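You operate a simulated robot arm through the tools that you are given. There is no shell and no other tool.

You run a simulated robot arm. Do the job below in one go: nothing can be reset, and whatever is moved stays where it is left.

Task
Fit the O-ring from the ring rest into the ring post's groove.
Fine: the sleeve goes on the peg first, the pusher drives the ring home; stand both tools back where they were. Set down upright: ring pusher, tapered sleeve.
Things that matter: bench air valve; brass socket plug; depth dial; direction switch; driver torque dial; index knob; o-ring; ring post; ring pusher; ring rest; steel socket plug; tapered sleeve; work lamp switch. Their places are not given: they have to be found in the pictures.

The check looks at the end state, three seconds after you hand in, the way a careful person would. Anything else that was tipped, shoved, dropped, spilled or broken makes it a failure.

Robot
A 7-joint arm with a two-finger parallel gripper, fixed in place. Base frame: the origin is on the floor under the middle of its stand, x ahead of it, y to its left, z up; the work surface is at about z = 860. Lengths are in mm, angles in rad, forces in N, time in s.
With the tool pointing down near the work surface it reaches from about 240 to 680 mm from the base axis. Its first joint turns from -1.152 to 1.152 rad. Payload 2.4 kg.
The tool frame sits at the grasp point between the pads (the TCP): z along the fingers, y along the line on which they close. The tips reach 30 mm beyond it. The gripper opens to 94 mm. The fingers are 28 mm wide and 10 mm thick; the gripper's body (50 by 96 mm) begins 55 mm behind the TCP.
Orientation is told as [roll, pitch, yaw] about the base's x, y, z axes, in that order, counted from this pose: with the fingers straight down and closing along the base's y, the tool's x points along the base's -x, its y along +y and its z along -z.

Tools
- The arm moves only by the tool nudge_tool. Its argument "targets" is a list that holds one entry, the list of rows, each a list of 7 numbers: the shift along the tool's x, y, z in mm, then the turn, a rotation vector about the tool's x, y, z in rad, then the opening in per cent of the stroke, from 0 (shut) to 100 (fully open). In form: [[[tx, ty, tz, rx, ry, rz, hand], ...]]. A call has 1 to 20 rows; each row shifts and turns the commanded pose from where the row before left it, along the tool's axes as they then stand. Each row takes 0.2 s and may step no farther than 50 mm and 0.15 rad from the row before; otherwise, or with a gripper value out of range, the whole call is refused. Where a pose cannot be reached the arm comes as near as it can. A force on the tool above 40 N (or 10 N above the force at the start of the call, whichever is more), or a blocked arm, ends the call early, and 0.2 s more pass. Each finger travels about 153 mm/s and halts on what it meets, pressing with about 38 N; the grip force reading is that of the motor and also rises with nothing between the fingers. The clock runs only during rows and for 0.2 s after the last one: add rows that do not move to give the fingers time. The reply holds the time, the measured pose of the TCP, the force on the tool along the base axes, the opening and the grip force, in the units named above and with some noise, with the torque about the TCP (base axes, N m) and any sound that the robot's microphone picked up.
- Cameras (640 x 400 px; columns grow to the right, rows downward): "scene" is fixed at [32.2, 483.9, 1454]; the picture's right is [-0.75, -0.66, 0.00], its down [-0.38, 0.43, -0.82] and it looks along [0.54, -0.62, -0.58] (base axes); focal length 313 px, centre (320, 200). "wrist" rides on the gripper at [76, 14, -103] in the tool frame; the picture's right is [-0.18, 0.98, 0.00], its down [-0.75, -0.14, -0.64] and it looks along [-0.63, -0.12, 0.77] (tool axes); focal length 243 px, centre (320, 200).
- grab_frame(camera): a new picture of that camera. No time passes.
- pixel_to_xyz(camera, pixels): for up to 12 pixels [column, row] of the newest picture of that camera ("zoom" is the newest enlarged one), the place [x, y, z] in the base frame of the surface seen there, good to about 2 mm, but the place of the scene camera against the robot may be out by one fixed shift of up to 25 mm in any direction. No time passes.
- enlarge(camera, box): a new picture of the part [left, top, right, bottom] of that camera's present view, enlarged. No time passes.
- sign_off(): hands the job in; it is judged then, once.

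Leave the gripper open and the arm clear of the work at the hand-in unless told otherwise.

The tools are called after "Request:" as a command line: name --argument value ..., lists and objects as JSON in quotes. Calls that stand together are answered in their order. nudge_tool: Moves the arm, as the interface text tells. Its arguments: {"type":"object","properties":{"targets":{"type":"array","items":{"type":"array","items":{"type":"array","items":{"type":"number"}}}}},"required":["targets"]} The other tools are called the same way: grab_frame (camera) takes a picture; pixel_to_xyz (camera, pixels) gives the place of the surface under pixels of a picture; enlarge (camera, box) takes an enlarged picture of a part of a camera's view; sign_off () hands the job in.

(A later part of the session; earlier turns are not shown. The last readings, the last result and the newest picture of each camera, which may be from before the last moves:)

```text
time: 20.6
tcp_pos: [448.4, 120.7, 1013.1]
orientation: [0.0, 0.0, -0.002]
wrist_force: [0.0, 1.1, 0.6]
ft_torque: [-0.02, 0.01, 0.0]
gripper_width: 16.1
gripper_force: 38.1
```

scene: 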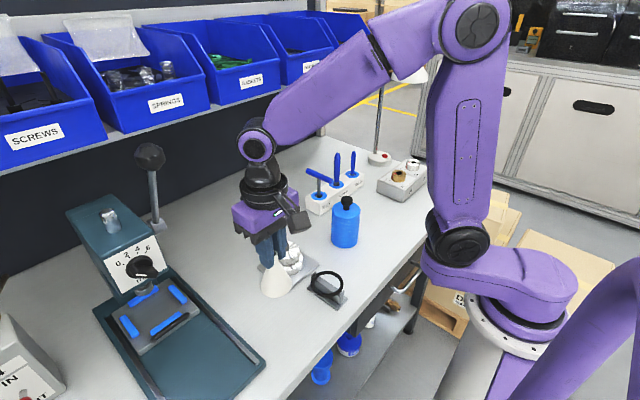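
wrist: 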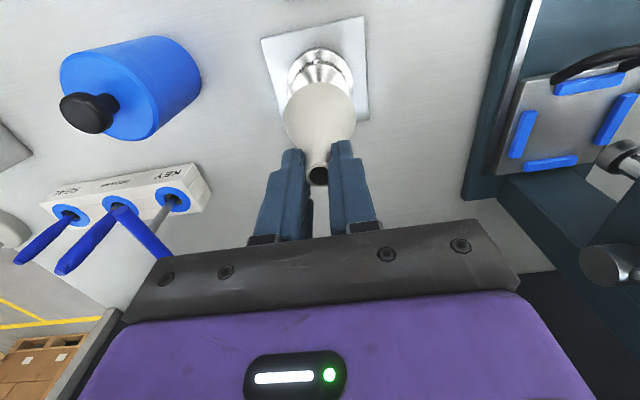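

Request:
nudge_tool --targets '[[[0, 0, 0.7, 0, 0, 0, 0], [0, 0, 0.7, 0, 0, 0, 0], [0, 0, 0, 0, 0, 0, 0]]]'

Request:
enlarge --camera "scene" --box '[265, 220, 315, 280]'

Request:
enlarge --camera "wrist" --box '[260, 50, 380, 200]'

```text
time: 21.4
tcp_pos: [448.4, 120.7, 1011.7]
orientation: [0.001, 0.0, 0.002]
wrist_force: [-0.7, -0.3, -1.1]
ft_torque: [0.01, 0.0, -0.01]
gripper_width: 16.3
gripper_force: 37.8
```

```text
6.67 times, centred on (290, 250) of scene
```

zoom: 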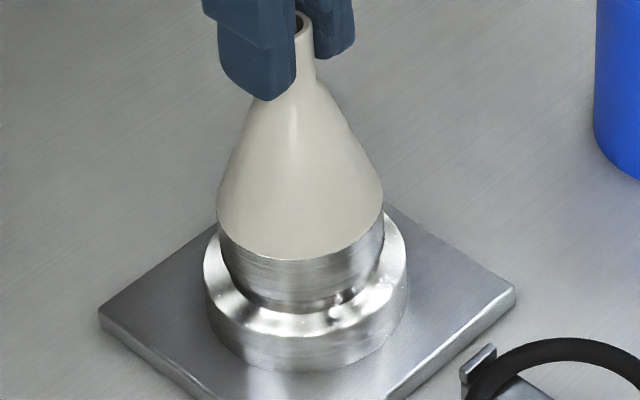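

```text
2.67 times, centred on (320, 125) of wrist
```

zoom: 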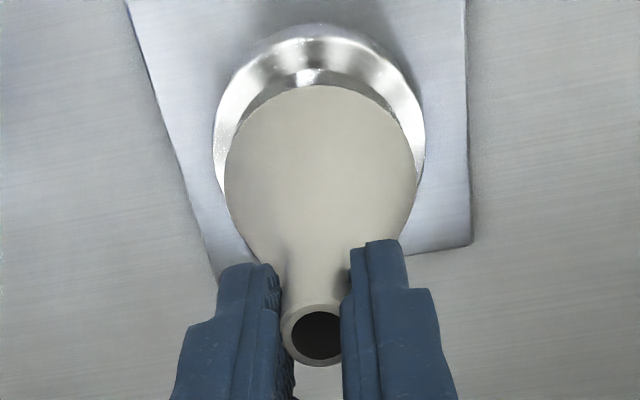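

It looks nearly flush. I'll take a few more sub-millimetre steps to feel for contact.

Request:
nudge_tool --targets '[[[0, 0, 0.5, 0, 0, 0, 0], [0, 0, 0, 0, 0, 0, 0]]]'

Request:
nudge_tool --targets '[[[0, 0, 0.5, 0, 0, 0, 0], [0, 0, 0, 0, 0, 0, 0]]]'

```text
time: 22.0
tcp_pos: [449.7, 121.2, 1011.7]
orientation: [-0.001, 0.0, 0.0]
wrist_force: [-1.5, -1.2, 7.8]
ft_torque: [0.0, 0.18, -0.03]
gripper_width: 16.0
gripper_force: 37.6
```

```text
time: 22.6
tcp_pos: [448.4, 119.9, 1011.7]
orientation: [0.002, -0.002, 0.001]
wrist_force: [-3.8, -0.2, 22.5]
ft_torque: [-0.05, 0.51, -0.02]
gripper_width: 16.1
gripper_force: 38.1
```

It's seated: upward force is 22 N at TCP z≈1011.7. I'll back off 0.8 mm to relieve the load, then open the gripper.

Request:
nudge_tool --targets '[[[0, 0, -0.8, 0, 0, 0, 0], [0, 0, 0, 0, 0, 0, 0]]]'

Request:
nudge_tool --targets '[[[0, 0, 0, 0, 0, 0, 20], [0, 0, 0, 0, 0, 0, 24], [0, 0, 0, 0, 0, 0, 35], [0, 0, 0, 0, 0, 0, 60], [0, 0, 0, 0, 0, 0, 60]]]'

Request:
enlarge --camera "wrist" --box '[250, 50, 390, 210]'

Request:
enlarge --camera "scene" --box '[250, 200, 330, 290]'

```text
time: 23.2
tcp_pos: [448.3, 120.7, 1011.3]
orientation: [0.0, 0.0, 0.0]
wrist_force: [0.5, 0.3, 9.3]
ft_torque: [0.03, -0.11, -0.01]
gripper_width: 16.0
gripper_force: 38.1
```

```text
time: 24.4
tcp_pos: [449.7, 120.3, 1011.0]
orientation: [0.0, -0.001, 0.0]
wrist_force: [-0.3, -0.9, -0.4]
ft_torque: [0.02, 0.0, 0.01]
gripper_width: 56.5
gripper_force: 0.0
```

```text
2.50 times, centred on (320, 130) of wrist
```

zoom: 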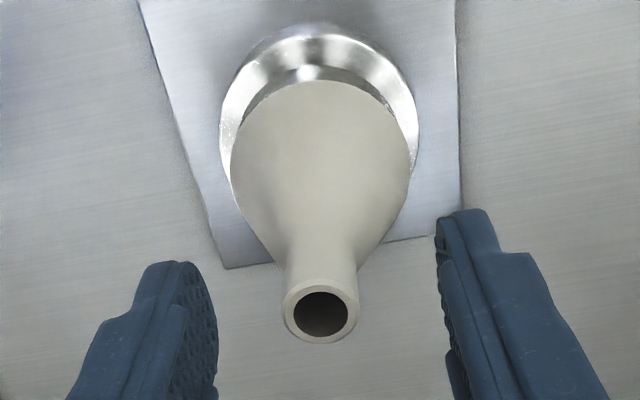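

```text
4.44 times, centred on (290, 245) of scene
```

zoom: 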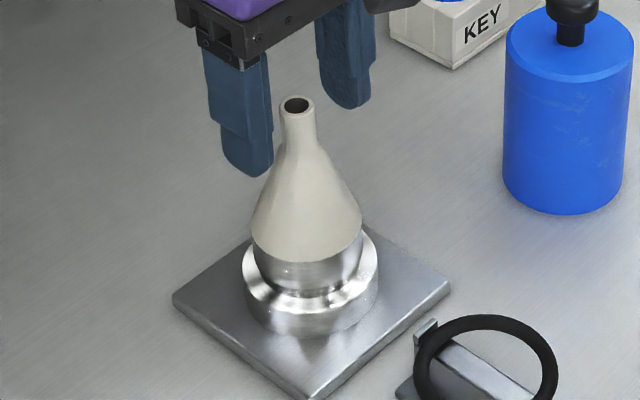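

The sleeve stands cleanly on the post, tip at wrist (320,174). I'll lift clear above the sleeve tip (z≈1001), then go over to the ring rest for a close look.

Request:
nudge_tool --targets '[[[0, 0, -10, 0, 0, 0, 60], [0, 0, -25, 0, 0, 0, 100], [0, 0, -25, 0, 0, 0, 100], [0, 0, -15, 0, 0, 0, 100], [15, 0, 0, 0, 0, 0, 100], [30, 0, 0, 0, 0, 0, 100], [35, 0, 0, 0, 0, 0, 100], [30, 0, 0, 0, 0, 0, 100], [16, 0, 10, 0, 0, 0, 100], [0, 0, 30, 0, 0, 0, 100], [0, 0, 30, 0, 0, 0, 100], [0, 0, 0, 0, 0, 0, 100]]]'

Request:
grab_frame --camera "wrist"

Request:
enlarge --camera "wrist" --box '[250, 60, 390, 190]'

```text
time: 27.0
tcp_pos: [323.2, 120.7, 1016.9]
orientation: [0.001, 0.0, 0.002]
wrist_force: [-0.1, -0.9, -0.7]
ft_torque: [0.0, 0.0, 0.02]
gripper_width: 93.9
gripper_force: 0.1
```

```text
taken
```

wrist: 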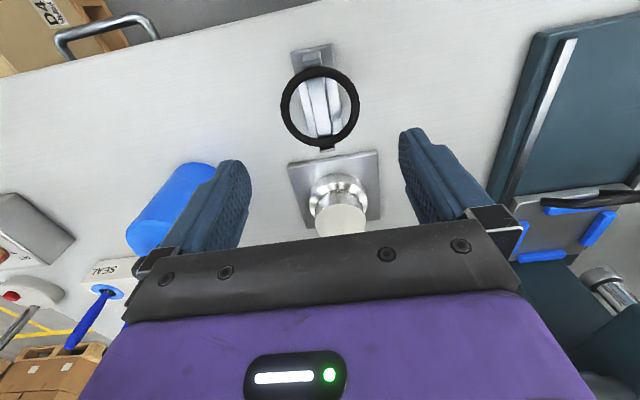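

```text
3.08 times, centred on (320, 125) of wrist
```

zoom: 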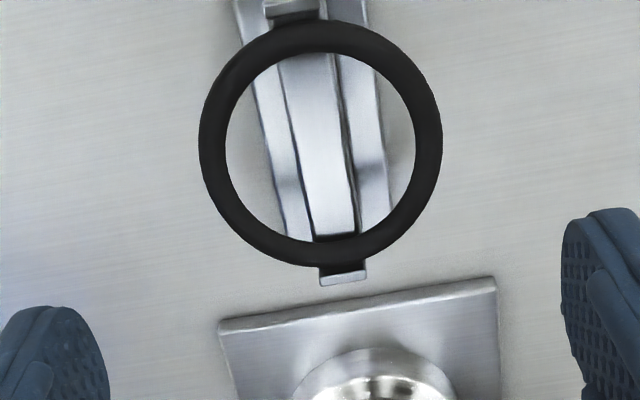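

The ring spans zoom columns 198–442 and rows 20–267. I'll measure the cord midline all around, and the rest's stops.

Request:
pixel_to_xyz --camera "zoom" --pixels '[[212, 143], [429, 143], [320, 37], [320, 253], [243, 68], [397, 68], [243, 219], [397, 219], [222, 100], [419, 100], [222, 186], [419, 186]]'

Request:
pixel_to_xyz --camera "zoom" --pixels '[[212, 143], [429, 143], [320, 37], [320, 253], [243, 68], [397, 68], [243, 219], [397, 219], [222, 100], [419, 100], [222, 186], [419, 186]]'

Request:
pixel_to_xyz --camera "zoom" --pixels '[[295, 15], [290, 5], [342, 277], [342, 268], [320, 130], [320, 200], [260, 100], [285, 200], [370, 100], [375, 200], [300, 65], [335, 237]]'

Request:
enlarge --camera "scene" --box '[300, 255, 360, 315]'

```text
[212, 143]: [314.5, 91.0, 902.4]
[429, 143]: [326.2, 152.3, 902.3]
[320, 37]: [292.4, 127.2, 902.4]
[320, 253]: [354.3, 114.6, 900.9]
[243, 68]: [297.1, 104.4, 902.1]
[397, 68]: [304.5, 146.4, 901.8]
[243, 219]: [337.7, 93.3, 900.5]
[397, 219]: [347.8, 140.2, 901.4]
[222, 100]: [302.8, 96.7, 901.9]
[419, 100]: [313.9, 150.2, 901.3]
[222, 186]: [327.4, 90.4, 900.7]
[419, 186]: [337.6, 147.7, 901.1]
```

```text
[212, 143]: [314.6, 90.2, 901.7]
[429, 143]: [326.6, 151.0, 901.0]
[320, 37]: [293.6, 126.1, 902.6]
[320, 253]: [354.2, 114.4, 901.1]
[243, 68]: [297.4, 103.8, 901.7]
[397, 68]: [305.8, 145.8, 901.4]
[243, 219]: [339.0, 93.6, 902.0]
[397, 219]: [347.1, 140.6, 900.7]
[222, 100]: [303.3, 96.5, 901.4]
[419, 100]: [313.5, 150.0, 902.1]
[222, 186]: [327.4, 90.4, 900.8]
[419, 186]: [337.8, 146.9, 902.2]
```

```text
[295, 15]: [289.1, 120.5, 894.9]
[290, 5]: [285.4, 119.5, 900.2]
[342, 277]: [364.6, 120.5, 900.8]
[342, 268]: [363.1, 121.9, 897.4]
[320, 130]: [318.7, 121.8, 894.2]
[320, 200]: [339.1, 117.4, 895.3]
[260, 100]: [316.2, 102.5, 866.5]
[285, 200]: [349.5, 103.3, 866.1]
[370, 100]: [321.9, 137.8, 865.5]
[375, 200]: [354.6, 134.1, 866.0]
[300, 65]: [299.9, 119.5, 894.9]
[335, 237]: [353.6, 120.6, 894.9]
```

```text
6.67 times, centred on (330, 285) of scene
```

zoom: 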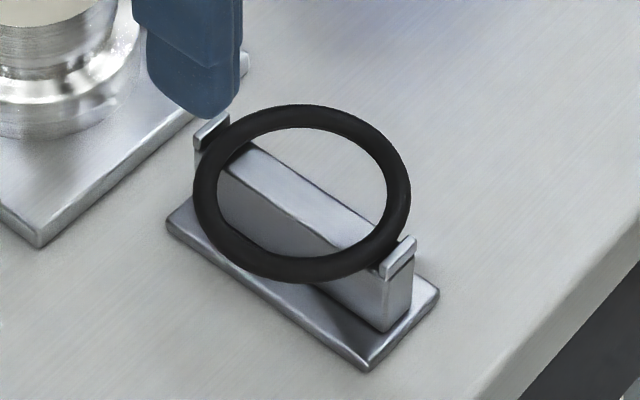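

Correcting for the cord's thickness, the ring centre is about (324.9,120.5) with centreline radius about 31.8 and cord about 8 mm thick, at mid-height z≈898. The fingers will sit at y≈120±36, outside the rest's base plate (y 102–138). I'll average the pose here first.

Request:
nudge_tool --targets '[[[0, 0, 0, 0, 0, 0, 100]]]'

Request:
nudge_tool --targets '[[[0, 0, 0, 0, 0, 0, 100]]]'

Request:
nudge_tool --targets '[[[0, 0, 0, 0, 0, 0, 100]]]'

```text
time: 27.4
tcp_pos: [323.9, 120.2, 1017.1]
orientation: [-0.001, 0.0, 0.0]
wrist_force: [0.5, -0.8, 0.4]
ft_torque: [-0.02, 0.04, 0.01]
gripper_width: 94.0
gripper_force: 0.0
```

```text
time: 27.8
tcp_pos: [323.4, 119.4, 1016.1]
orientation: [0.0, 0.0, -0.002]
wrist_force: [-0.2, -1.2, 0.0]
ft_torque: [-0.02, 0.01, 0.03]
gripper_width: 94.0
gripper_force: 0.0
```

```text
time: 28.2
tcp_pos: [323.8, 120.6, 1016.6]
orientation: [-0.001, 0.0, 0.001]
wrist_force: [-0.1, -0.7, 0.5]
ft_torque: [0.0, 0.0, 0.0]
gripper_width: 94.0
gripper_force: 0.0
```

The average is (323.6,120.2,1016.7). I'll shift +1.2 in x and +0.2 in y and descend 60 mm, so the tips are at z≈927, still above the ring. Then I'll re-check the centring.

Request:
nudge_tool --targets '[[[-1.2, 0.2, 15, 0, 0, 0, 100], [0, 0, 25, 0, 0, 0, 100], [0, 0, 15, 0, 0, 0, 100], [0, 0, 5, 0, 0, 0, 100], [0, 0, 0, 0, 0, 0, 100]]]'

Request:
grab_frame --camera "wrist"

Request:
enlarge --camera "wrist" --box '[240, 80, 400, 200]'

```text
time: 29.4
tcp_pos: [325.5, 121.3, 955.9]
orientation: [-0.001, 0.0, 0.0]
wrist_force: [0.1, -0.3, -0.2]
ft_torque: [-0.01, 0.0, -0.03]
gripper_width: 94.0
gripper_force: 0.1
```

```text
taken
```

wrist: 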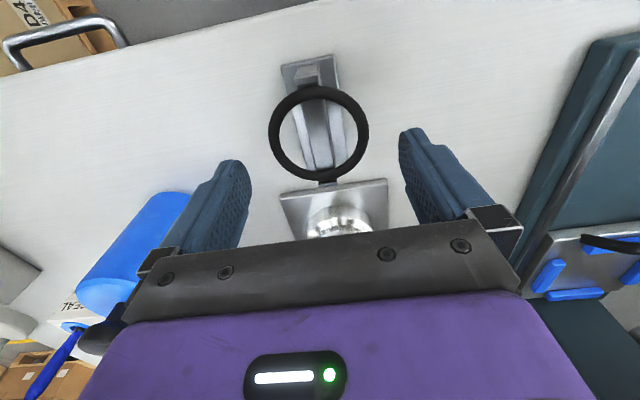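

```text
3.33 times, centred on (320, 140) of wrist
```

zoom: 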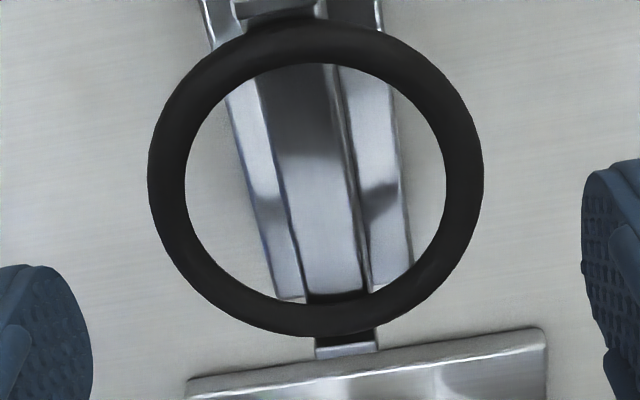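

The ring is centred within about 0.5–0.8 mm. I'll trim by tool (−0.5, −0.4) and descend 36 mm, so the tips are at z≈890 beside the ring.

Request:
nudge_tool --targets '[[[-0.5, -0.4, 12, 0, 0, 0, 100], [0, 0, 12, 0, 0, 0, 100], [0, 0, 8, 0, 0, 0, 100], [0, 0, 4, 0, 0, 0, 100], [0, 0, 0, 0, 0, 0, 100]]]'

Request:
enlarge --camera "wrist" --box '[230, 90, 410, 210]'

Request:
enlarge --camera "scene" --box '[280, 235, 370, 325]'

```text
time: 30.6
tcp_pos: [325.3, 120.7, 920.7]
orientation: [0.0, -0.001, 0.0]
wrist_force: [-0.6, 0.5, 0.5]
ft_torque: [0.03, 0.03, 0.01]
gripper_width: 94.0
gripper_force: 0.0
```

```text
3.33 times, centred on (320, 150) of wrist
```

zoom: 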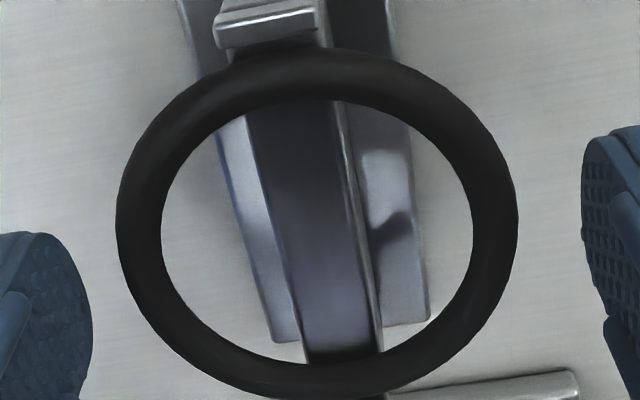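

```text
4.44 times, centred on (325, 280) of scene
```

zoom: 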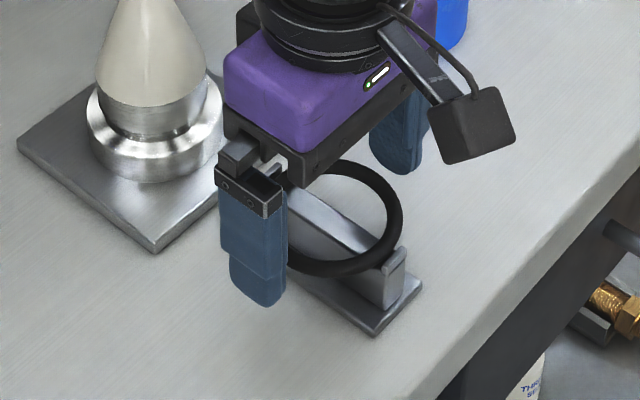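

The fingers straddle the ring and clear the base plate. I'll check the lateral centring again: cord points on the left (139,230) and right (496,225), plus near and far.

Request:
pixel_to_xyz --camera "zoom" --pixels '[[139, 230], [496, 225], [139, 230], [496, 225], [145, 270], [492, 180], [145, 270], [492, 180], [310, 75], [325, 375], [310, 75], [325, 375]]'

Request:
nudge_tool --targets '[[[0, 0, 0, 0, 0, 0, 100]]]'

Request:
nudge_tool --targets '[[[0, 0, 0, 0, 0, 0, 100]]]'

```text
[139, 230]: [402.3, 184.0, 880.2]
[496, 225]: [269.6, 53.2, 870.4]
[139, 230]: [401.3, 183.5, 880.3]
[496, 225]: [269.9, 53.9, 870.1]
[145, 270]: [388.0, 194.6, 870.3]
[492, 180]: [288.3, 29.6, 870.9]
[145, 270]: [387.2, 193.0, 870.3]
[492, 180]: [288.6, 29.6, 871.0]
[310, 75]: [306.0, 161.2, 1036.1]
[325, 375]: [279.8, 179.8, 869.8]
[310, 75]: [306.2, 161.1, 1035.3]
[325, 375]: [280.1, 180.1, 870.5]
```

```text
time: 31.0
tcp_pos: [324.9, 120.1, 921.0]
orientation: [0.002, 0.001, -0.001]
wrist_force: [0.3, 0.3, -0.7]
ft_torque: [0.01, 0.02, 0.01]
gripper_width: 94.0
gripper_force: 0.0
```

```text
time: 31.4
tcp_pos: [325.6, 120.3, 920.0]
orientation: [0.001, -0.001, -0.002]
wrist_force: [0.4, 0.4, 0.1]
ft_torque: [-0.01, 0.01, -0.04]
gripper_width: 94.1
gripper_force: 0.0
```

That query used the newer scene zoom, so I'll retake the wrist zoom and repeat the measurement.

Request:
enlarge --camera "wrist" --box '[230, 90, 410, 210]'

Request:
pixel_to_xyz --camera "zoom" --pixels '[[139, 230], [496, 225], [139, 230], [496, 225], [145, 270], [492, 180], [145, 270], [492, 180], [310, 75], [325, 375], [310, 75], [325, 375]]'

```text
3.33 times, centred on (320, 150) of wrist
```

zoom: 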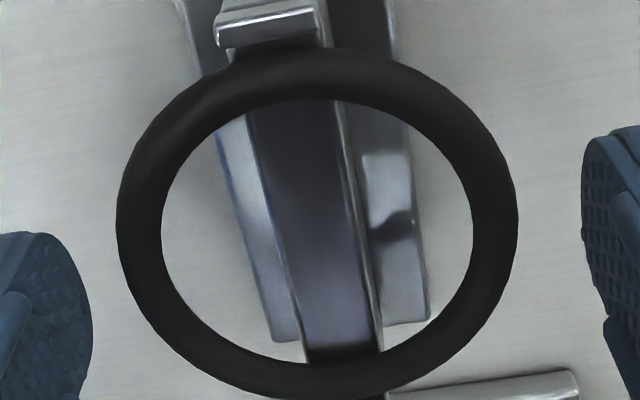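

```text
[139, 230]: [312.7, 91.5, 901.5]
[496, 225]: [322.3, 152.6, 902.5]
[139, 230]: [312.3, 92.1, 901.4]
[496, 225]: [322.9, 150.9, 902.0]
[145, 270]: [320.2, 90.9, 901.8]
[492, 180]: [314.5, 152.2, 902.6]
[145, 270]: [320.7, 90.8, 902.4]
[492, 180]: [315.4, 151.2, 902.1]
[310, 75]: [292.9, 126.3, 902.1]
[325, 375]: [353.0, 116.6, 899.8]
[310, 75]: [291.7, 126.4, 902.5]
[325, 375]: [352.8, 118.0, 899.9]
```

The ring centre is about (324.6,120.9) and the TCP about (325.3,120.4), which is good. I'll close gradually to about 76% and then 74%, watching the grip force since the ring may be soft.

Request:
nudge_tool --targets '[[[0, 0, 0, 0, 0, 0, 84], [0, 0, 0, 0, 0, 0, 78], [0, 0, 0, 0, 0, 0, 76], [0, 0, 0, 0, 0, 0, 76]]]'

Request:
enlarge --camera "wrist" --box '[230, 90, 410, 210]'

```text
time: 32.4
tcp_pos: [324.0, 121.3, 920.5]
orientation: [-0.001, 0.0, -0.001]
wrist_force: [-0.5, -0.5, 0.5]
ft_torque: [-0.02, 0.01, -0.03]
gripper_width: 71.3
gripper_force: 0.0
```

```text
3.33 times, centred on (320, 150) of wrist
```

zoom: 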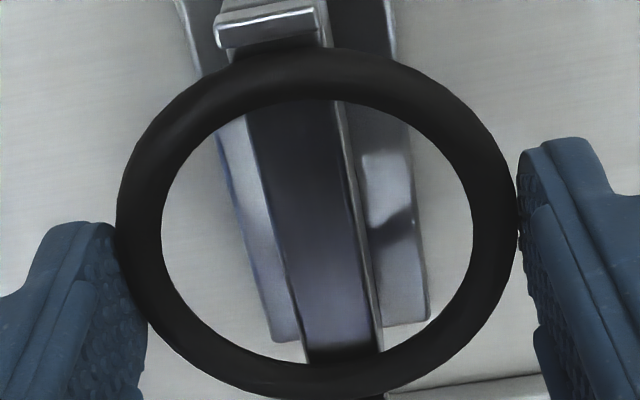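

The fingers are about to touch on both sides and the force is still 0. I'll close a little further to 74%, then 72%.

Request:
nudge_tool --targets '[[[0, 0, 0, 0, 0, 0, 74], [0, 0, 0, 0, 0, 0, 74]]]'

Request:
nudge_tool --targets '[[[0, 0, 0, 0, 0, 0, 72], [0, 0, 0, 0, 0, 0, 72]]]'

Request:
enlarge --camera "wrist" --box '[230, 90, 410, 210]'

```text
time: 33.0
tcp_pos: [325.2, 121.4, 921.8]
orientation: [0.001, 0.001, 0.001]
wrist_force: [0.3, -0.2, 0.0]
ft_torque: [0.03, 0.02, 0.02]
gripper_width: 69.7
gripper_force: 0.0
```

```text
time: 33.6
tcp_pos: [325.1, 120.4, 921.6]
orientation: [0.0, 0.001, 0.001]
wrist_force: [0.2, 0.2, -0.6]
ft_torque: [0.0, -0.02, 0.0]
gripper_width: 68.4
gripper_force: 0.5
```

```text
3.33 times, centred on (320, 150) of wrist
```

zoom: 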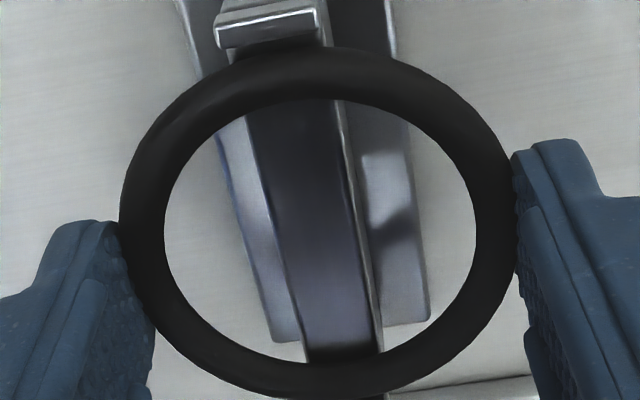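

Contact: the width stopped at 68.4 mm against a commanded 67.7. I'll close a bit more to see whether the ring is stiff.

Request:
nudge_tool --targets '[[[0, 0, 0, 0, 0, 0, 70], [0, 0, 0, 0, 0, 0, 70]]]'

Request:
nudge_tool --targets '[[[0, 0, 0, 0, 0, 0, 67], [0, 0, 0, 0, 0, 0, 67]]]'

Request:
enlarge --camera "wrist" --box '[230, 90, 410, 210]'

```text
time: 34.2
tcp_pos: [325.2, 119.8, 920.1]
orientation: [-0.001, 0.0, -0.001]
wrist_force: [0.7, -0.2, -0.1]
ft_torque: [-0.01, -0.03, -0.01]
gripper_width: 67.1
gripper_force: 38.1
```

```text
time: 34.8
tcp_pos: [325.3, 120.9, 920.8]
orientation: [0.001, -0.001, 0.001]
wrist_force: [0.0, 0.5, 0.5]
ft_torque: [-0.02, -0.03, 0.0]
gripper_width: 67.1
gripper_force: 38.0
```

```text
3.33 times, centred on (320, 150) of wrist
```

zoom: 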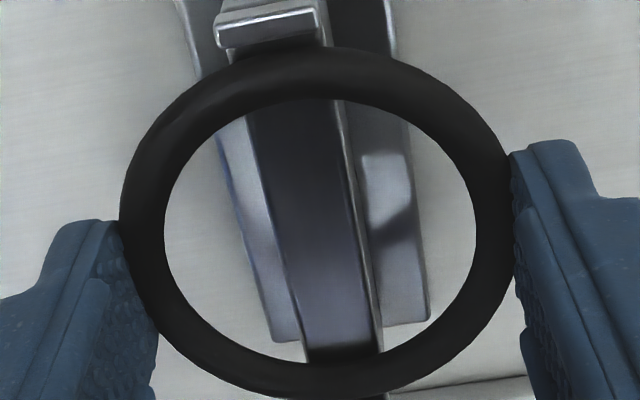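

The ring held firm at 67.1 mm with full grip and is undeformed. I'll lift gently by 12 mm and check it comes up level.

Request:
nudge_tool --targets '[[[0, 0, -2, 0, 0, 0, 67], [0, 0, -3, 0, 0, 0, 67], [0, 0, -3, 0, 0, 0, 67], [0, 0, -4, 0, 0, 0, 67], [0, 0, 0, 0, 0, 0, 67]]]'

Request:
enlarge --camera "wrist" --box '[230, 90, 410, 210]'

Request:
enlarge --camera "scene" --box '[280, 235, 370, 325]'

```text
time: 36.0
tcp_pos: [323.6, 120.3, 932.7]
orientation: [0.0, 0.002, 0.0]
wrist_force: [-0.8, 0.3, 0.1]
ft_torque: [-0.05, -0.01, 0.02]
gripper_width: 67.0
gripper_force: 38.0
```

```text
3.33 times, centred on (320, 150) of wrist
```

zoom: 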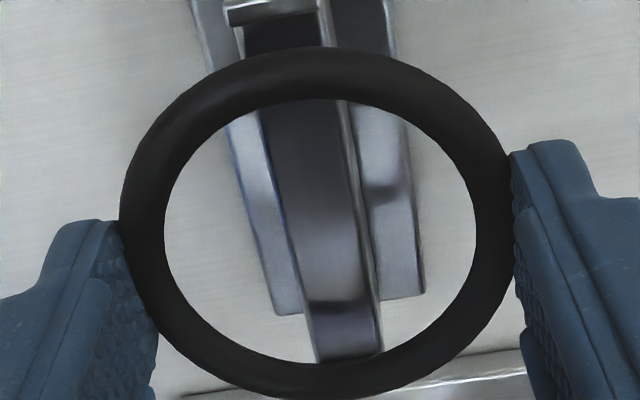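

```text
4.44 times, centred on (325, 280) of scene
```

zoom: 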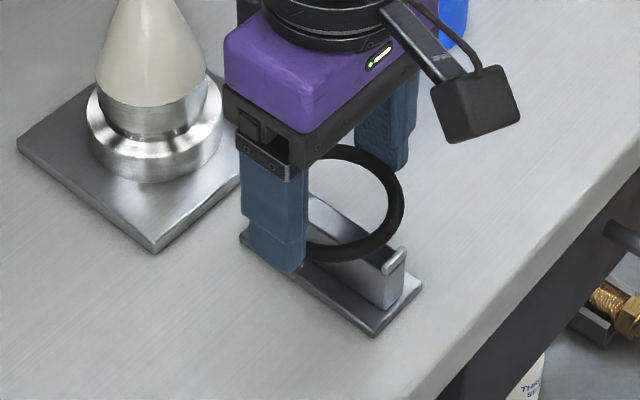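

The ring came up level. I'll raise it to TCP z≈1062, above the sleeve tip at 1001, then carry it +124 in x to over the post.

Request:
nudge_tool --targets '[[[0, 0, -10, 0, 0, 0, 67], [0, 0, -25, 0, 0, 0, 67], [0, 0, -30, 0, 0, 0, 67], [0, 0, -30, 0, 0, 0, 67], [0, 0, -25, 0, 0, 0, 67], [0, 0, -10, 0, 0, 0, 67], [-10, 0, 0, 0, 0, 0, 67], [-25, 0, 0, 0, 0, 0, 67], [-30, 0, 0, 0, 0, 0, 67], [-30, 0, 0, 0, 0, 0, 67], [-20, 0, 0, 0, 0, 0, 67], [-9, 0, 0, 0, 0, 0, 67], [0, 0, 0, 0, 0, 0, 67], [0, 0, 0, 0, 0, 0, 67]]]'

Request:
grab_frame --camera "wrist"

Request:
enlarge --camera "scene" --box '[230, 170, 350, 290]'

Request:
enlarge --camera "wrist" --box '[230, 70, 410, 210]'

```text
time: 39.0
tcp_pos: [448.0, 121.4, 1063.5]
orientation: [0.001, 0.0, 0.0]
wrist_force: [0.3, -0.7, -0.6]
ft_torque: [0.0, -0.05, 0.0]
gripper_width: 67.3
gripper_force: 37.8
```

```text
taken
```

wrist: 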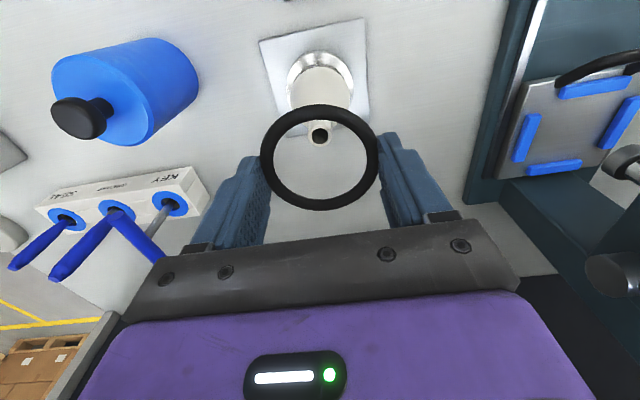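

```text
3.33 times, centred on (290, 230) of scene
```

zoom: 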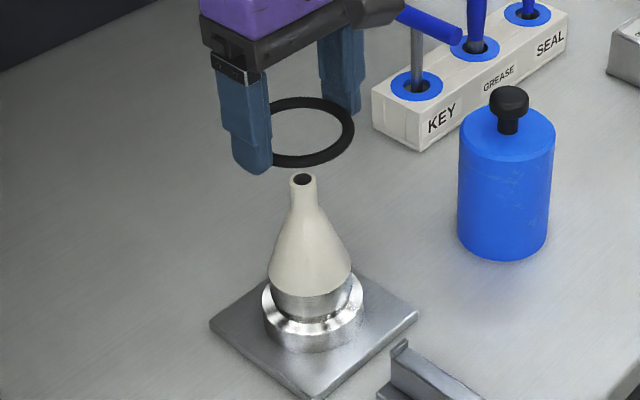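

```text
2.86 times, centred on (320, 140) of wrist
```

zoom: 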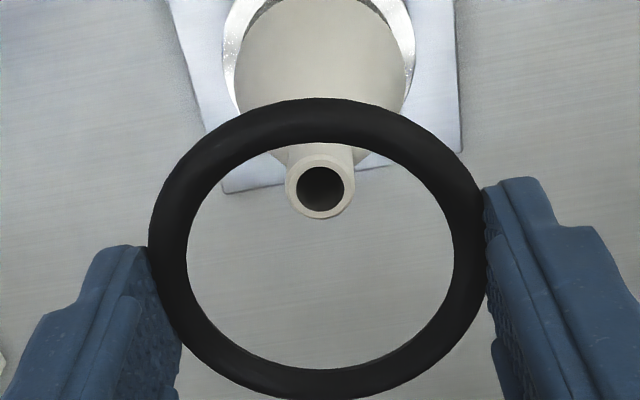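

The sleeve tip is at wrist (320.3,135.5) and the TCP axis at that height projects to (320,136.1), so the ring is well centred. I'll lower it about 100 mm down the cone to TCP z≈963, watching force; the ring stays clear of the cone there.

Request:
nudge_tool --targets '[[[0, 0, 10, 0, 0, 0, 67], [0, 0, 20, 0, 0, 0, 67], [0, 0, 20, 0, 0, 0, 67], [0, 0, 20, 0, 0, 0, 67], [0, 0, 15, 0, 0, 0, 67], [0, 0, 10, 0, 0, 0, 67], [0, 0, 5, 0, 0, 0, 67], [0, 0, 0, 0, 0, 0, 67]]]'

Request:
grab_frame --camera "wrist"

Request:
enlarge --camera "scene" --box '[240, 200, 340, 290]'

Request:
enlarge --camera "wrist" --box '[230, 90, 410, 230]'

```text
time: 40.8
tcp_pos: [449.2, 120.0, 963.1]
orientation: [0.0, 0.0, -0.001]
wrist_force: [-0.1, 0.2, 0.4]
ft_torque: [-0.05, 0.02, -0.02]
gripper_width: 67.1
gripper_force: 37.5
```

```text
taken
```

wrist: 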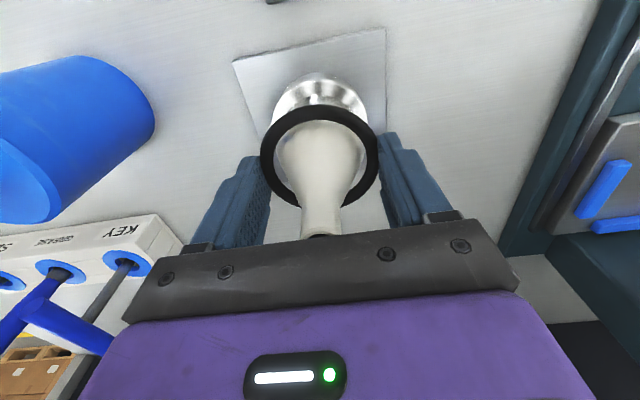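

```text
4.44 times, centred on (290, 245) of scene
```

zoom: 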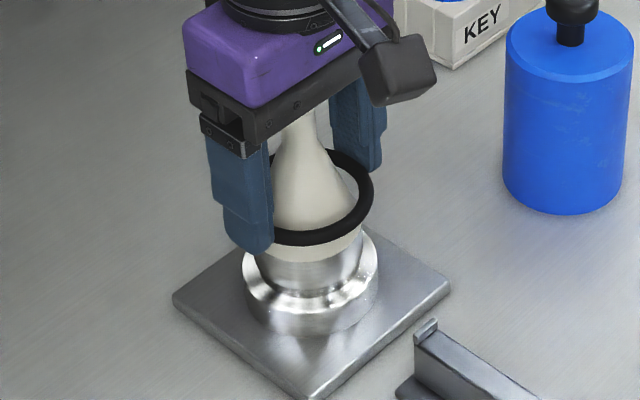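

```text
2.86 times, centred on (320, 160) of wrist
```

zoom: 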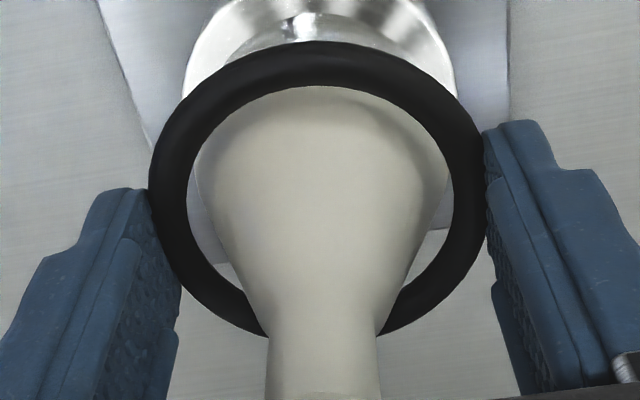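

The ring surrounds the cone symmetrically. I'll lower up to 8 mm more in small steps (the gripper body stays about 9 mm above the sleeve tip), stopping on contact.

Request:
nudge_tool --targets '[[[0, 0, 1.5, 0, 0, 0, 67], [0, 0, 1.5, 0, 0, 0, 67], [0, 0, 1, 0, 0, 0, 67], [0, 0, 0, 0, 0, 0, 67]]]'

Request:
nudge_tool --targets '[[[0, 0, 1, 0, 0, 0, 67], [0, 0, 1, 0, 0, 0, 67], [0, 0, 0, 0, 0, 0, 67]]]'

Request:
nudge_tool --targets '[[[0, 0, 1, 0, 0, 0, 67], [0, 0, 1, 0, 0, 0, 67], [0, 0, 0, 0, 0, 0, 67]]]'

Request:
enlarge --camera "wrist" --box '[230, 90, 410, 230]'

Request:
enlarge --camera "scene" --box '[260, 210, 320, 280]'

```text
time: 41.8
tcp_pos: [448.1, 120.4, 957.3]
orientation: [0.0, -0.001, 0.0]
wrist_force: [0.3, -0.4, 0.4]
ft_torque: [0.01, 0.03, 0.03]
gripper_width: 67.0
gripper_force: 38.2
```

```text
time: 42.6
tcp_pos: [448.0, 119.2, 955.6]
orientation: [-0.001, 0.0, 0.001]
wrist_force: [-0.3, 1.0, -0.6]
ft_torque: [-0.03, 0.01, 0.0]
gripper_width: 67.1
gripper_force: 38.2
```

```text
time: 43.4
tcp_pos: [448.7, 121.3, 955.1]
orientation: [0.0, 0.0, 0.0]
wrist_force: [-0.9, 0.6, -0.1]
ft_torque: [-0.01, -0.01, 0.0]
gripper_width: 67.0
gripper_force: 37.9
```

```text
2.86 times, centred on (320, 160) of wrist
```

zoom: 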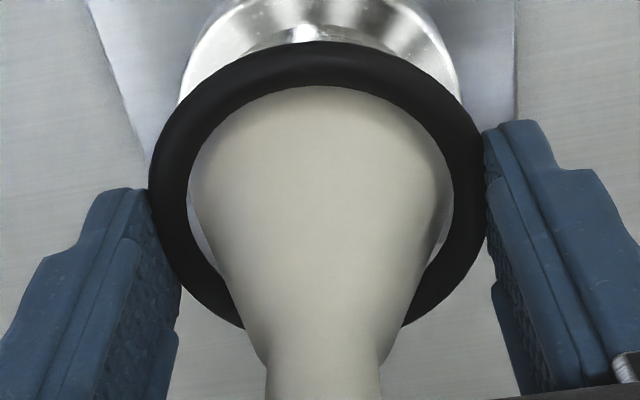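

```text
5.71 times, centred on (290, 245) of scene
```

zoom: 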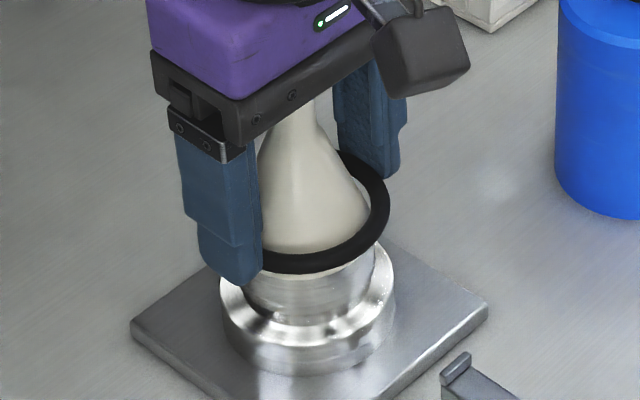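

There's still no contact and the ring is at z≈933. I'll go 3 mm lower, keeping about 6 mm of palm clearance.

Request:
nudge_tool --targets '[[[0, 0, 1, 0, 0, 0, 67], [0, 0, 1, 0, 0, 0, 67], [0, 0, 0, 0, 0, 0, 67]]]'

Request:
nudge_tool --targets '[[[0, 0, 1, 0, 0, 0, 67], [0, 0, 0, 0, 0, 0, 67]]]'

Request:
enlarge --camera "wrist" --box '[230, 90, 410, 230]'

```text
time: 44.2
tcp_pos: [448.2, 121.1, 951.8]
orientation: [0.001, 0.001, 0.002]
wrist_force: [-0.1, -0.3, -0.7]
ft_torque: [-0.01, 0.02, 0.02]
gripper_width: 67.0
gripper_force: 37.9
```

```text
time: 44.8
tcp_pos: [448.6, 119.3, 952.0]
orientation: [0.0, 0.001, 0.001]
wrist_force: [-1.2, 0.3, -0.1]
ft_torque: [0.04, 0.01, 0.02]
gripper_width: 67.0
gripper_force: 37.6
```

```text
2.86 times, centred on (320, 160) of wrist
```

zoom: 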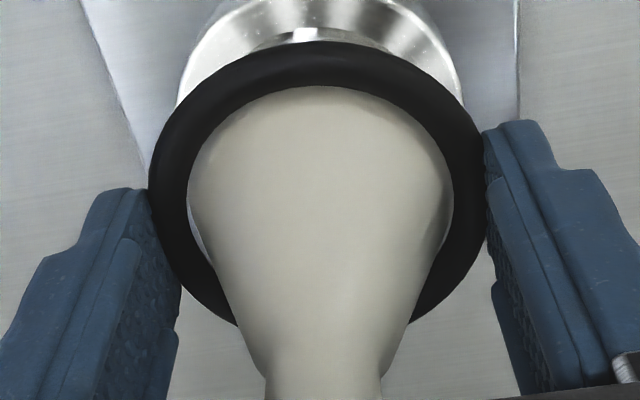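

The ring is almost on the cone. I'll release here by opening gradually so it settles a millimetre or two onto the taper.

Request:
nudge_tool --targets '[[[0, 0, 0, 0, 0, 0, 71], [0, 0, 0, 0, 0, 0, 72], [0, 0, 0, 0, 0, 0, 73], [0, 0, 0, 0, 0, 0, 75], [0, 0, 0, 0, 0, 0, 80], [0, 0, 0, 0, 0, 0, 100], [0, 0, 0, 0, 0, 0, 100]]]'

Request:
enlarge --camera "wrist" --box '[230, 90, 410, 230]'

Request:
enlarge --camera "scene" --box '[260, 210, 320, 280]'

```text
time: 46.4
tcp_pos: [448.0, 121.1, 950.7]
orientation: [0.002, -0.002, -0.001]
wrist_force: [0.2, -0.5, 0.5]
ft_torque: [0.06, 0.0, -0.02]
gripper_width: 94.3
gripper_force: 0.1
```

```text
2.86 times, centred on (320, 160) of wrist
```

zoom: 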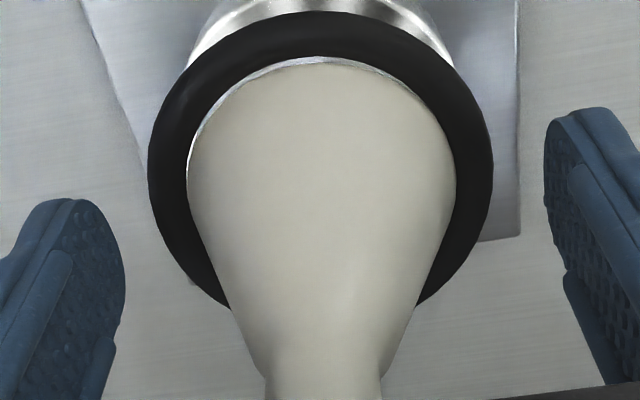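

```text
5.71 times, centred on (290, 245) of scene
```

zoom: 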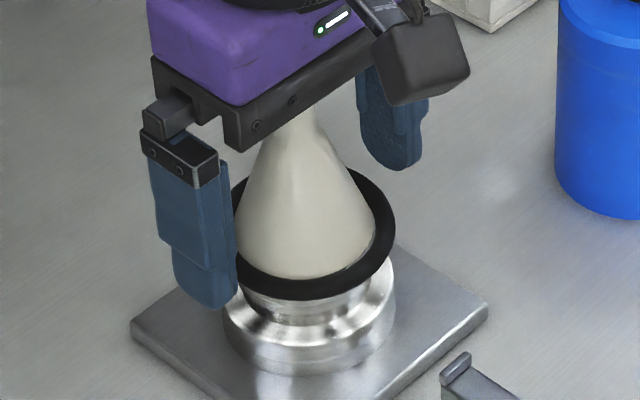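

The ring has settled level near the base of the cone. I'll go straight up until clear of the sleeve and look at the result.

Request:
nudge_tool --targets '[[[0, 0, -10, 0, 0, 0, 100], [0, 0, -25, 0, 0, 0, 100], [0, 0, -30, 0, 0, 0, 100], [0, 0, -30, 0, 0, 0, 100], [0, 0, -20, 0, 0, 0, 100], [20, 0, -5, 0, 0, 0, 100], [40, 0, 0, 0, 0, 0, 100], [40, 0, 0, 0, 0, 0, 100], [0, 0, 0, 0, 0, 0, 100]]]'

Request:
grab_frame --camera "wrist"

Request:
enlarge --camera "scene" --box '[260, 210, 320, 290]'

Request:
enlarge --camera "wrist" --box '[260, 130, 390, 240]'

```text
time: 48.4
tcp_pos: [347.9, 120.4, 1070.4]
orientation: [0.0, 0.0, -0.001]
wrist_force: [-0.5, -0.2, 0.0]
ft_torque: [0.01, 0.01, 0.0]
gripper_width: 93.8
gripper_force: 0.0
```

```text
taken
```

wrist: 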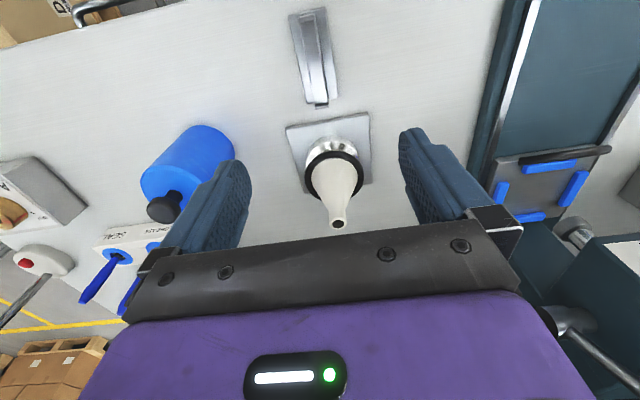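

```text
5.00 times, centred on (290, 250) of scene
```

zoom: 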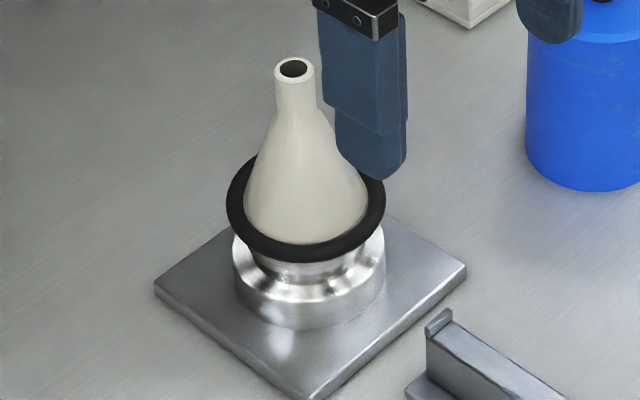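

```text
3.64 times, centred on (325, 185) of wrist
```

zoom: 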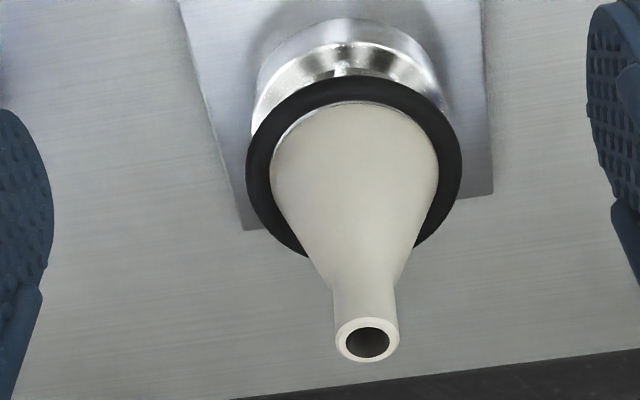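

The ring sits level around the base of the sleeve. I'll measure its height and centre.

Request:
pixel_to_xyz --camera "zoom" --pixels '[[258, 165], [451, 160], [350, 88], [300, 103], [405, 103], [265, 205], [446, 190], [430, 225], [285, 235], [368, 342], [345, 340], [392, 340]]'

Request:
pixel_to_xyz --camera "zoom" --pixels '[[258, 165], [451, 160], [350, 88], [300, 103], [405, 103], [265, 205], [446, 190], [430, 225], [285, 235], [350, 75], [350, 60], [350, 45]]'

```text
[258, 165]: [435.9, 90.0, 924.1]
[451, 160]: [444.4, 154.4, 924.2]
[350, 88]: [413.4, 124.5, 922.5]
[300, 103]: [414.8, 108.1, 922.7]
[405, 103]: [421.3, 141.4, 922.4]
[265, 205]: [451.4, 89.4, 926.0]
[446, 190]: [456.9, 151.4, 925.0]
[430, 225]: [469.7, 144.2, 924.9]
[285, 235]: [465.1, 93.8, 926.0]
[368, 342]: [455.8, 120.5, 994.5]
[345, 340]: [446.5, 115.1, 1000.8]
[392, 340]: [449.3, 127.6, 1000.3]
```

```text
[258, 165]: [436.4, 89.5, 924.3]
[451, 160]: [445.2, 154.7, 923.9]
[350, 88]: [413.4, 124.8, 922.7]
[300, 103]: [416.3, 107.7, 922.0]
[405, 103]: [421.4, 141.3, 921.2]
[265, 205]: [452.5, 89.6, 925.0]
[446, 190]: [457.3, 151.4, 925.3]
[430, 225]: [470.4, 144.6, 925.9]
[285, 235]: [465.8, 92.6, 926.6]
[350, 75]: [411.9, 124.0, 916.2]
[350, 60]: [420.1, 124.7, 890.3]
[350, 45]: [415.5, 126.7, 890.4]
```

The ring is on, tilted only about 3 mm, with its top at z≈922–926 around the sleeve/post joint. Next is the pusher. I'll move at this height to above it, at about (406,-51).

Request:
nudge_tool --targets '[[[-5, -20, 0, 0, 0, 0, 100], [-10, -35, 0, 0, 0, 0, 100], [-13, -40, 0, 0, 0, 0, 100], [-13, -40, 0, 0, 0, 0, 100], [-12, -27, 0, 0, 0, 0, 100], [-5, -9.5, 0, 0, 0, 0, 100], [0, 0, 0, 0, 0, 0, 100], [0, 0, 0, 0, 0, 0, 100]]]'

Request:
grab_frame --camera "wrist"

Request:
enlarge --camera "wrist" --box '[250, 70, 390, 190]'

```text
time: 50.2
tcp_pos: [406.5, -50.7, 1070.2]
orientation: [0.001, 0.0, 0.0]
wrist_force: [-0.6, -0.2, 0.1]
ft_torque: [-0.03, 0.01, 0.02]
gripper_width: 94.0
gripper_force: 0.0
```

```text
taken
```

wrist: 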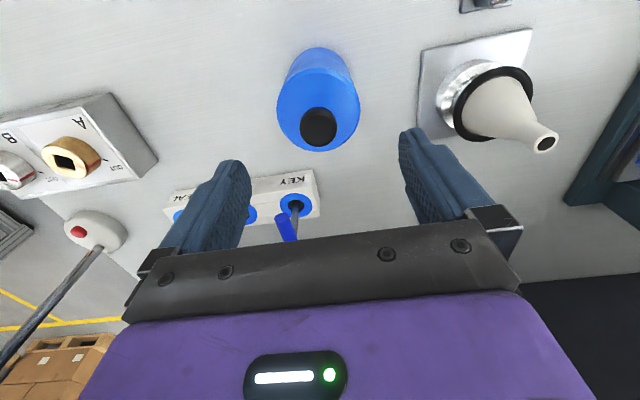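

```text
3.33 times, centred on (320, 130) of wrist
```

zoom: 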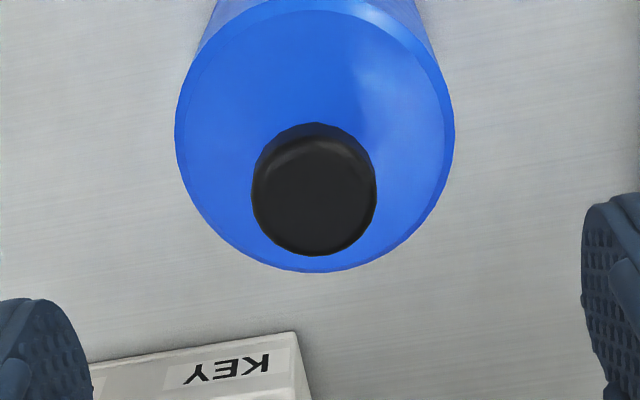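

The pusher is seen from nearly above. I'll measure the top edge around the body and the knob cap.

Request:
pixel_to_xyz --camera "zoom" --pixels '[[182, 135], [448, 140], [315, 266], [230, 240], [400, 240], [190, 90], [443, 90], [225, 40], [405, 40], [315, 14], [195, 190], [437, 190]]'

Request:
pixel_to_xyz --camera "zoom" --pixels '[[182, 135], [448, 140], [315, 266], [230, 240], [400, 240], [190, 90], [443, 90], [225, 40], [405, 40], [315, 14], [195, 190], [437, 190]]'

Request:
pixel_to_xyz --camera "zoom" --pixels '[[260, 195], [370, 195], [314, 250], [314, 150], [314, 200], [285, 160], [345, 160], [280, 240], [350, 240], [265, 170], [365, 170], [314, 135]]'

Request:
nudge_tool --targets '[[[0, 0, 0, 0, 0, 0, 100]]]'

Request:
nudge_tool --targets '[[[0, 0, 0, 0, 0, 0, 100]]]'

Request:
nudge_tool --targets '[[[0, 0, 0, 0, 0, 0, 100]]]'

```text
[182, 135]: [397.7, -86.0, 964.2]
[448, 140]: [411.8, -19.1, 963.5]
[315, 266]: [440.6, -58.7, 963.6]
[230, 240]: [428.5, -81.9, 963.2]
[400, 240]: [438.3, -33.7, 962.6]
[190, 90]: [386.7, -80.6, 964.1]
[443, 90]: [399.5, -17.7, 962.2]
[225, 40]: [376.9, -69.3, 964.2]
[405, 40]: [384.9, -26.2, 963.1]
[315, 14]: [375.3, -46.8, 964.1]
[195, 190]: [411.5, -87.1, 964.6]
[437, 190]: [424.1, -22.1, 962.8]
```

```text
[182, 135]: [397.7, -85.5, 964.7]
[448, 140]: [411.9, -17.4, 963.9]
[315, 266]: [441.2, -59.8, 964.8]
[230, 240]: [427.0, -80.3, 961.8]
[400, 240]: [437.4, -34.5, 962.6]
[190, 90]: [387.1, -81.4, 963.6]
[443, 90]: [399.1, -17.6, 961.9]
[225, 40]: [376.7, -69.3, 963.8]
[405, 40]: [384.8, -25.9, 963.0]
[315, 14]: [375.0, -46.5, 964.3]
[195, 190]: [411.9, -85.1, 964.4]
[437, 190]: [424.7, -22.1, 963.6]
```

```text
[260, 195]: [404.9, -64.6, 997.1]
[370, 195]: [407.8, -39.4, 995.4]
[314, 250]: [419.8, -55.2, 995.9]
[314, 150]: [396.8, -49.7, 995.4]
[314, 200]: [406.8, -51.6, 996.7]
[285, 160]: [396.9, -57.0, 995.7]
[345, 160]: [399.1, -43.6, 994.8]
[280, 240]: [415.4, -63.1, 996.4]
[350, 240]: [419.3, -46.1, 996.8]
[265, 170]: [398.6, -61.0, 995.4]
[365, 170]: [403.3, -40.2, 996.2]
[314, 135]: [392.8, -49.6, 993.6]
```

```text
time: 50.6
tcp_pos: [406.4, -50.6, 1071.2]
orientation: [-0.001, -0.001, 0.0]
wrist_force: [-0.2, -1.1, -0.4]
ft_torque: [0.0, 0.01, 0.0]
gripper_width: 94.0
gripper_force: 0.1
```

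```text
time: 51.0
tcp_pos: [406.8, -50.9, 1072.0]
orientation: [0.0, 0.0, -0.001]
wrist_force: [0.0, -0.6, -0.2]
ft_torque: [-0.01, 0.0, -0.03]
gripper_width: 93.8
gripper_force: 0.1
```

```text
time: 51.4
tcp_pos: [406.6, -51.2, 1071.3]
orientation: [-0.001, 0.0, -0.002]
wrist_force: [-1.1, -1.0, 0.2]
ft_torque: [0.03, -0.01, 0.0]
gripper_width: 93.9
gripper_force: 0.1
```

The pusher axis fit is (407.0,-52.0), radius 35, with the knob top at z≈996. I'll trim by (+0.4, −1.1) and descend to TCP z≈954, so the tips are at 924 and the palm about 12 mm above the knob.

Request:
nudge_tool --targets '[[[-0.4, -1.1, 15, 0, 0, 0, 100], [0, 0, 25, 0, 0, 0, 100], [0, 0, 25, 0, 0, 0, 100], [0, 0, 25, 0, 0, 0, 100], [0, 0, 17, 0, 0, 0, 100], [0, 0, 8, 0, 0, 0, 100], [0, 0, 2, 0, 0, 0, 100], [0, 0, 0, 0, 0, 0, 100]]]'

Request:
grab_frame --camera "wrist"

Request:
enlarge --camera "scene" --box '[290, 160, 400, 260]'

```text
time: 53.2
tcp_pos: [407.2, -51.5, 955.0]
orientation: [0.0, 0.0, 0.0]
wrist_force: [-0.3, 0.0, -0.1]
ft_torque: [0.02, -0.01, -0.04]
gripper_width: 94.1
gripper_force: 0.0
```

```text
taken
```

wrist: 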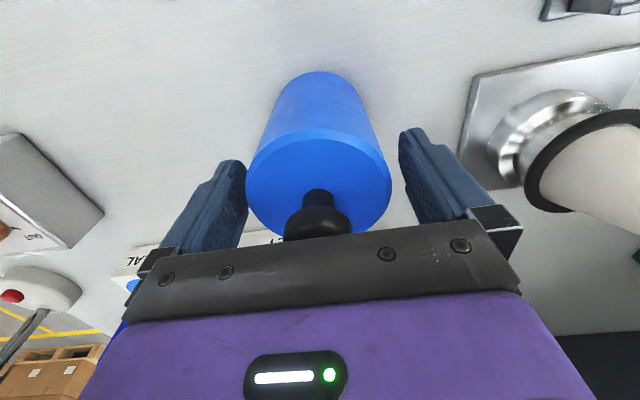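

```text
4.00 times, centred on (345, 210) of scene
```

zoom: 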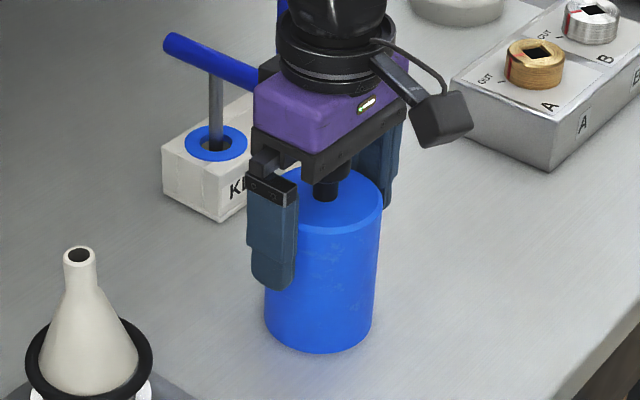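

The fingers straddle the pusher body. I'll close gradually and watch for contact at about 70 mm.

Request:
nudge_tool --targets '[[[0, 0, 0, 0, 0, 0, 84], [0, 0, 0, 0, 0, 0, 78], [0, 0, 0, 0, 0, 0, 75], [0, 0, 0, 0, 0, 0, 72], [0, 0, 0, 0, 0, 0, 60], [0, 0, 0, 0, 0, 0, 60]]]'

Request:
nudge_tool --targets '[[[0, 0, 0, 0, 0, 0, 60]]]'

Request:
grab_frame --camera "wrist"

```text
time: 54.6
tcp_pos: [407.5, -52.2, 954.4]
orientation: [-0.001, 0.0, -0.001]
wrist_force: [-0.7, -0.3, 0.2]
ft_torque: [0.01, 0.03, 0.02]
gripper_width: 74.3
gripper_force: 38.2
```

```text
time: 55.0
tcp_pos: [406.3, -52.4, 954.9]
orientation: [-0.001, -0.001, 0.0]
wrist_force: [-0.5, -0.2, -0.6]
ft_torque: [0.02, -0.02, -0.02]
gripper_width: 74.4
gripper_force: 38.3
```

```text
taken
```

wrist: 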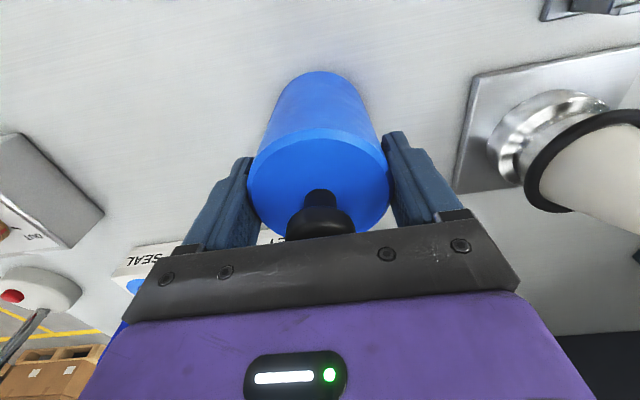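

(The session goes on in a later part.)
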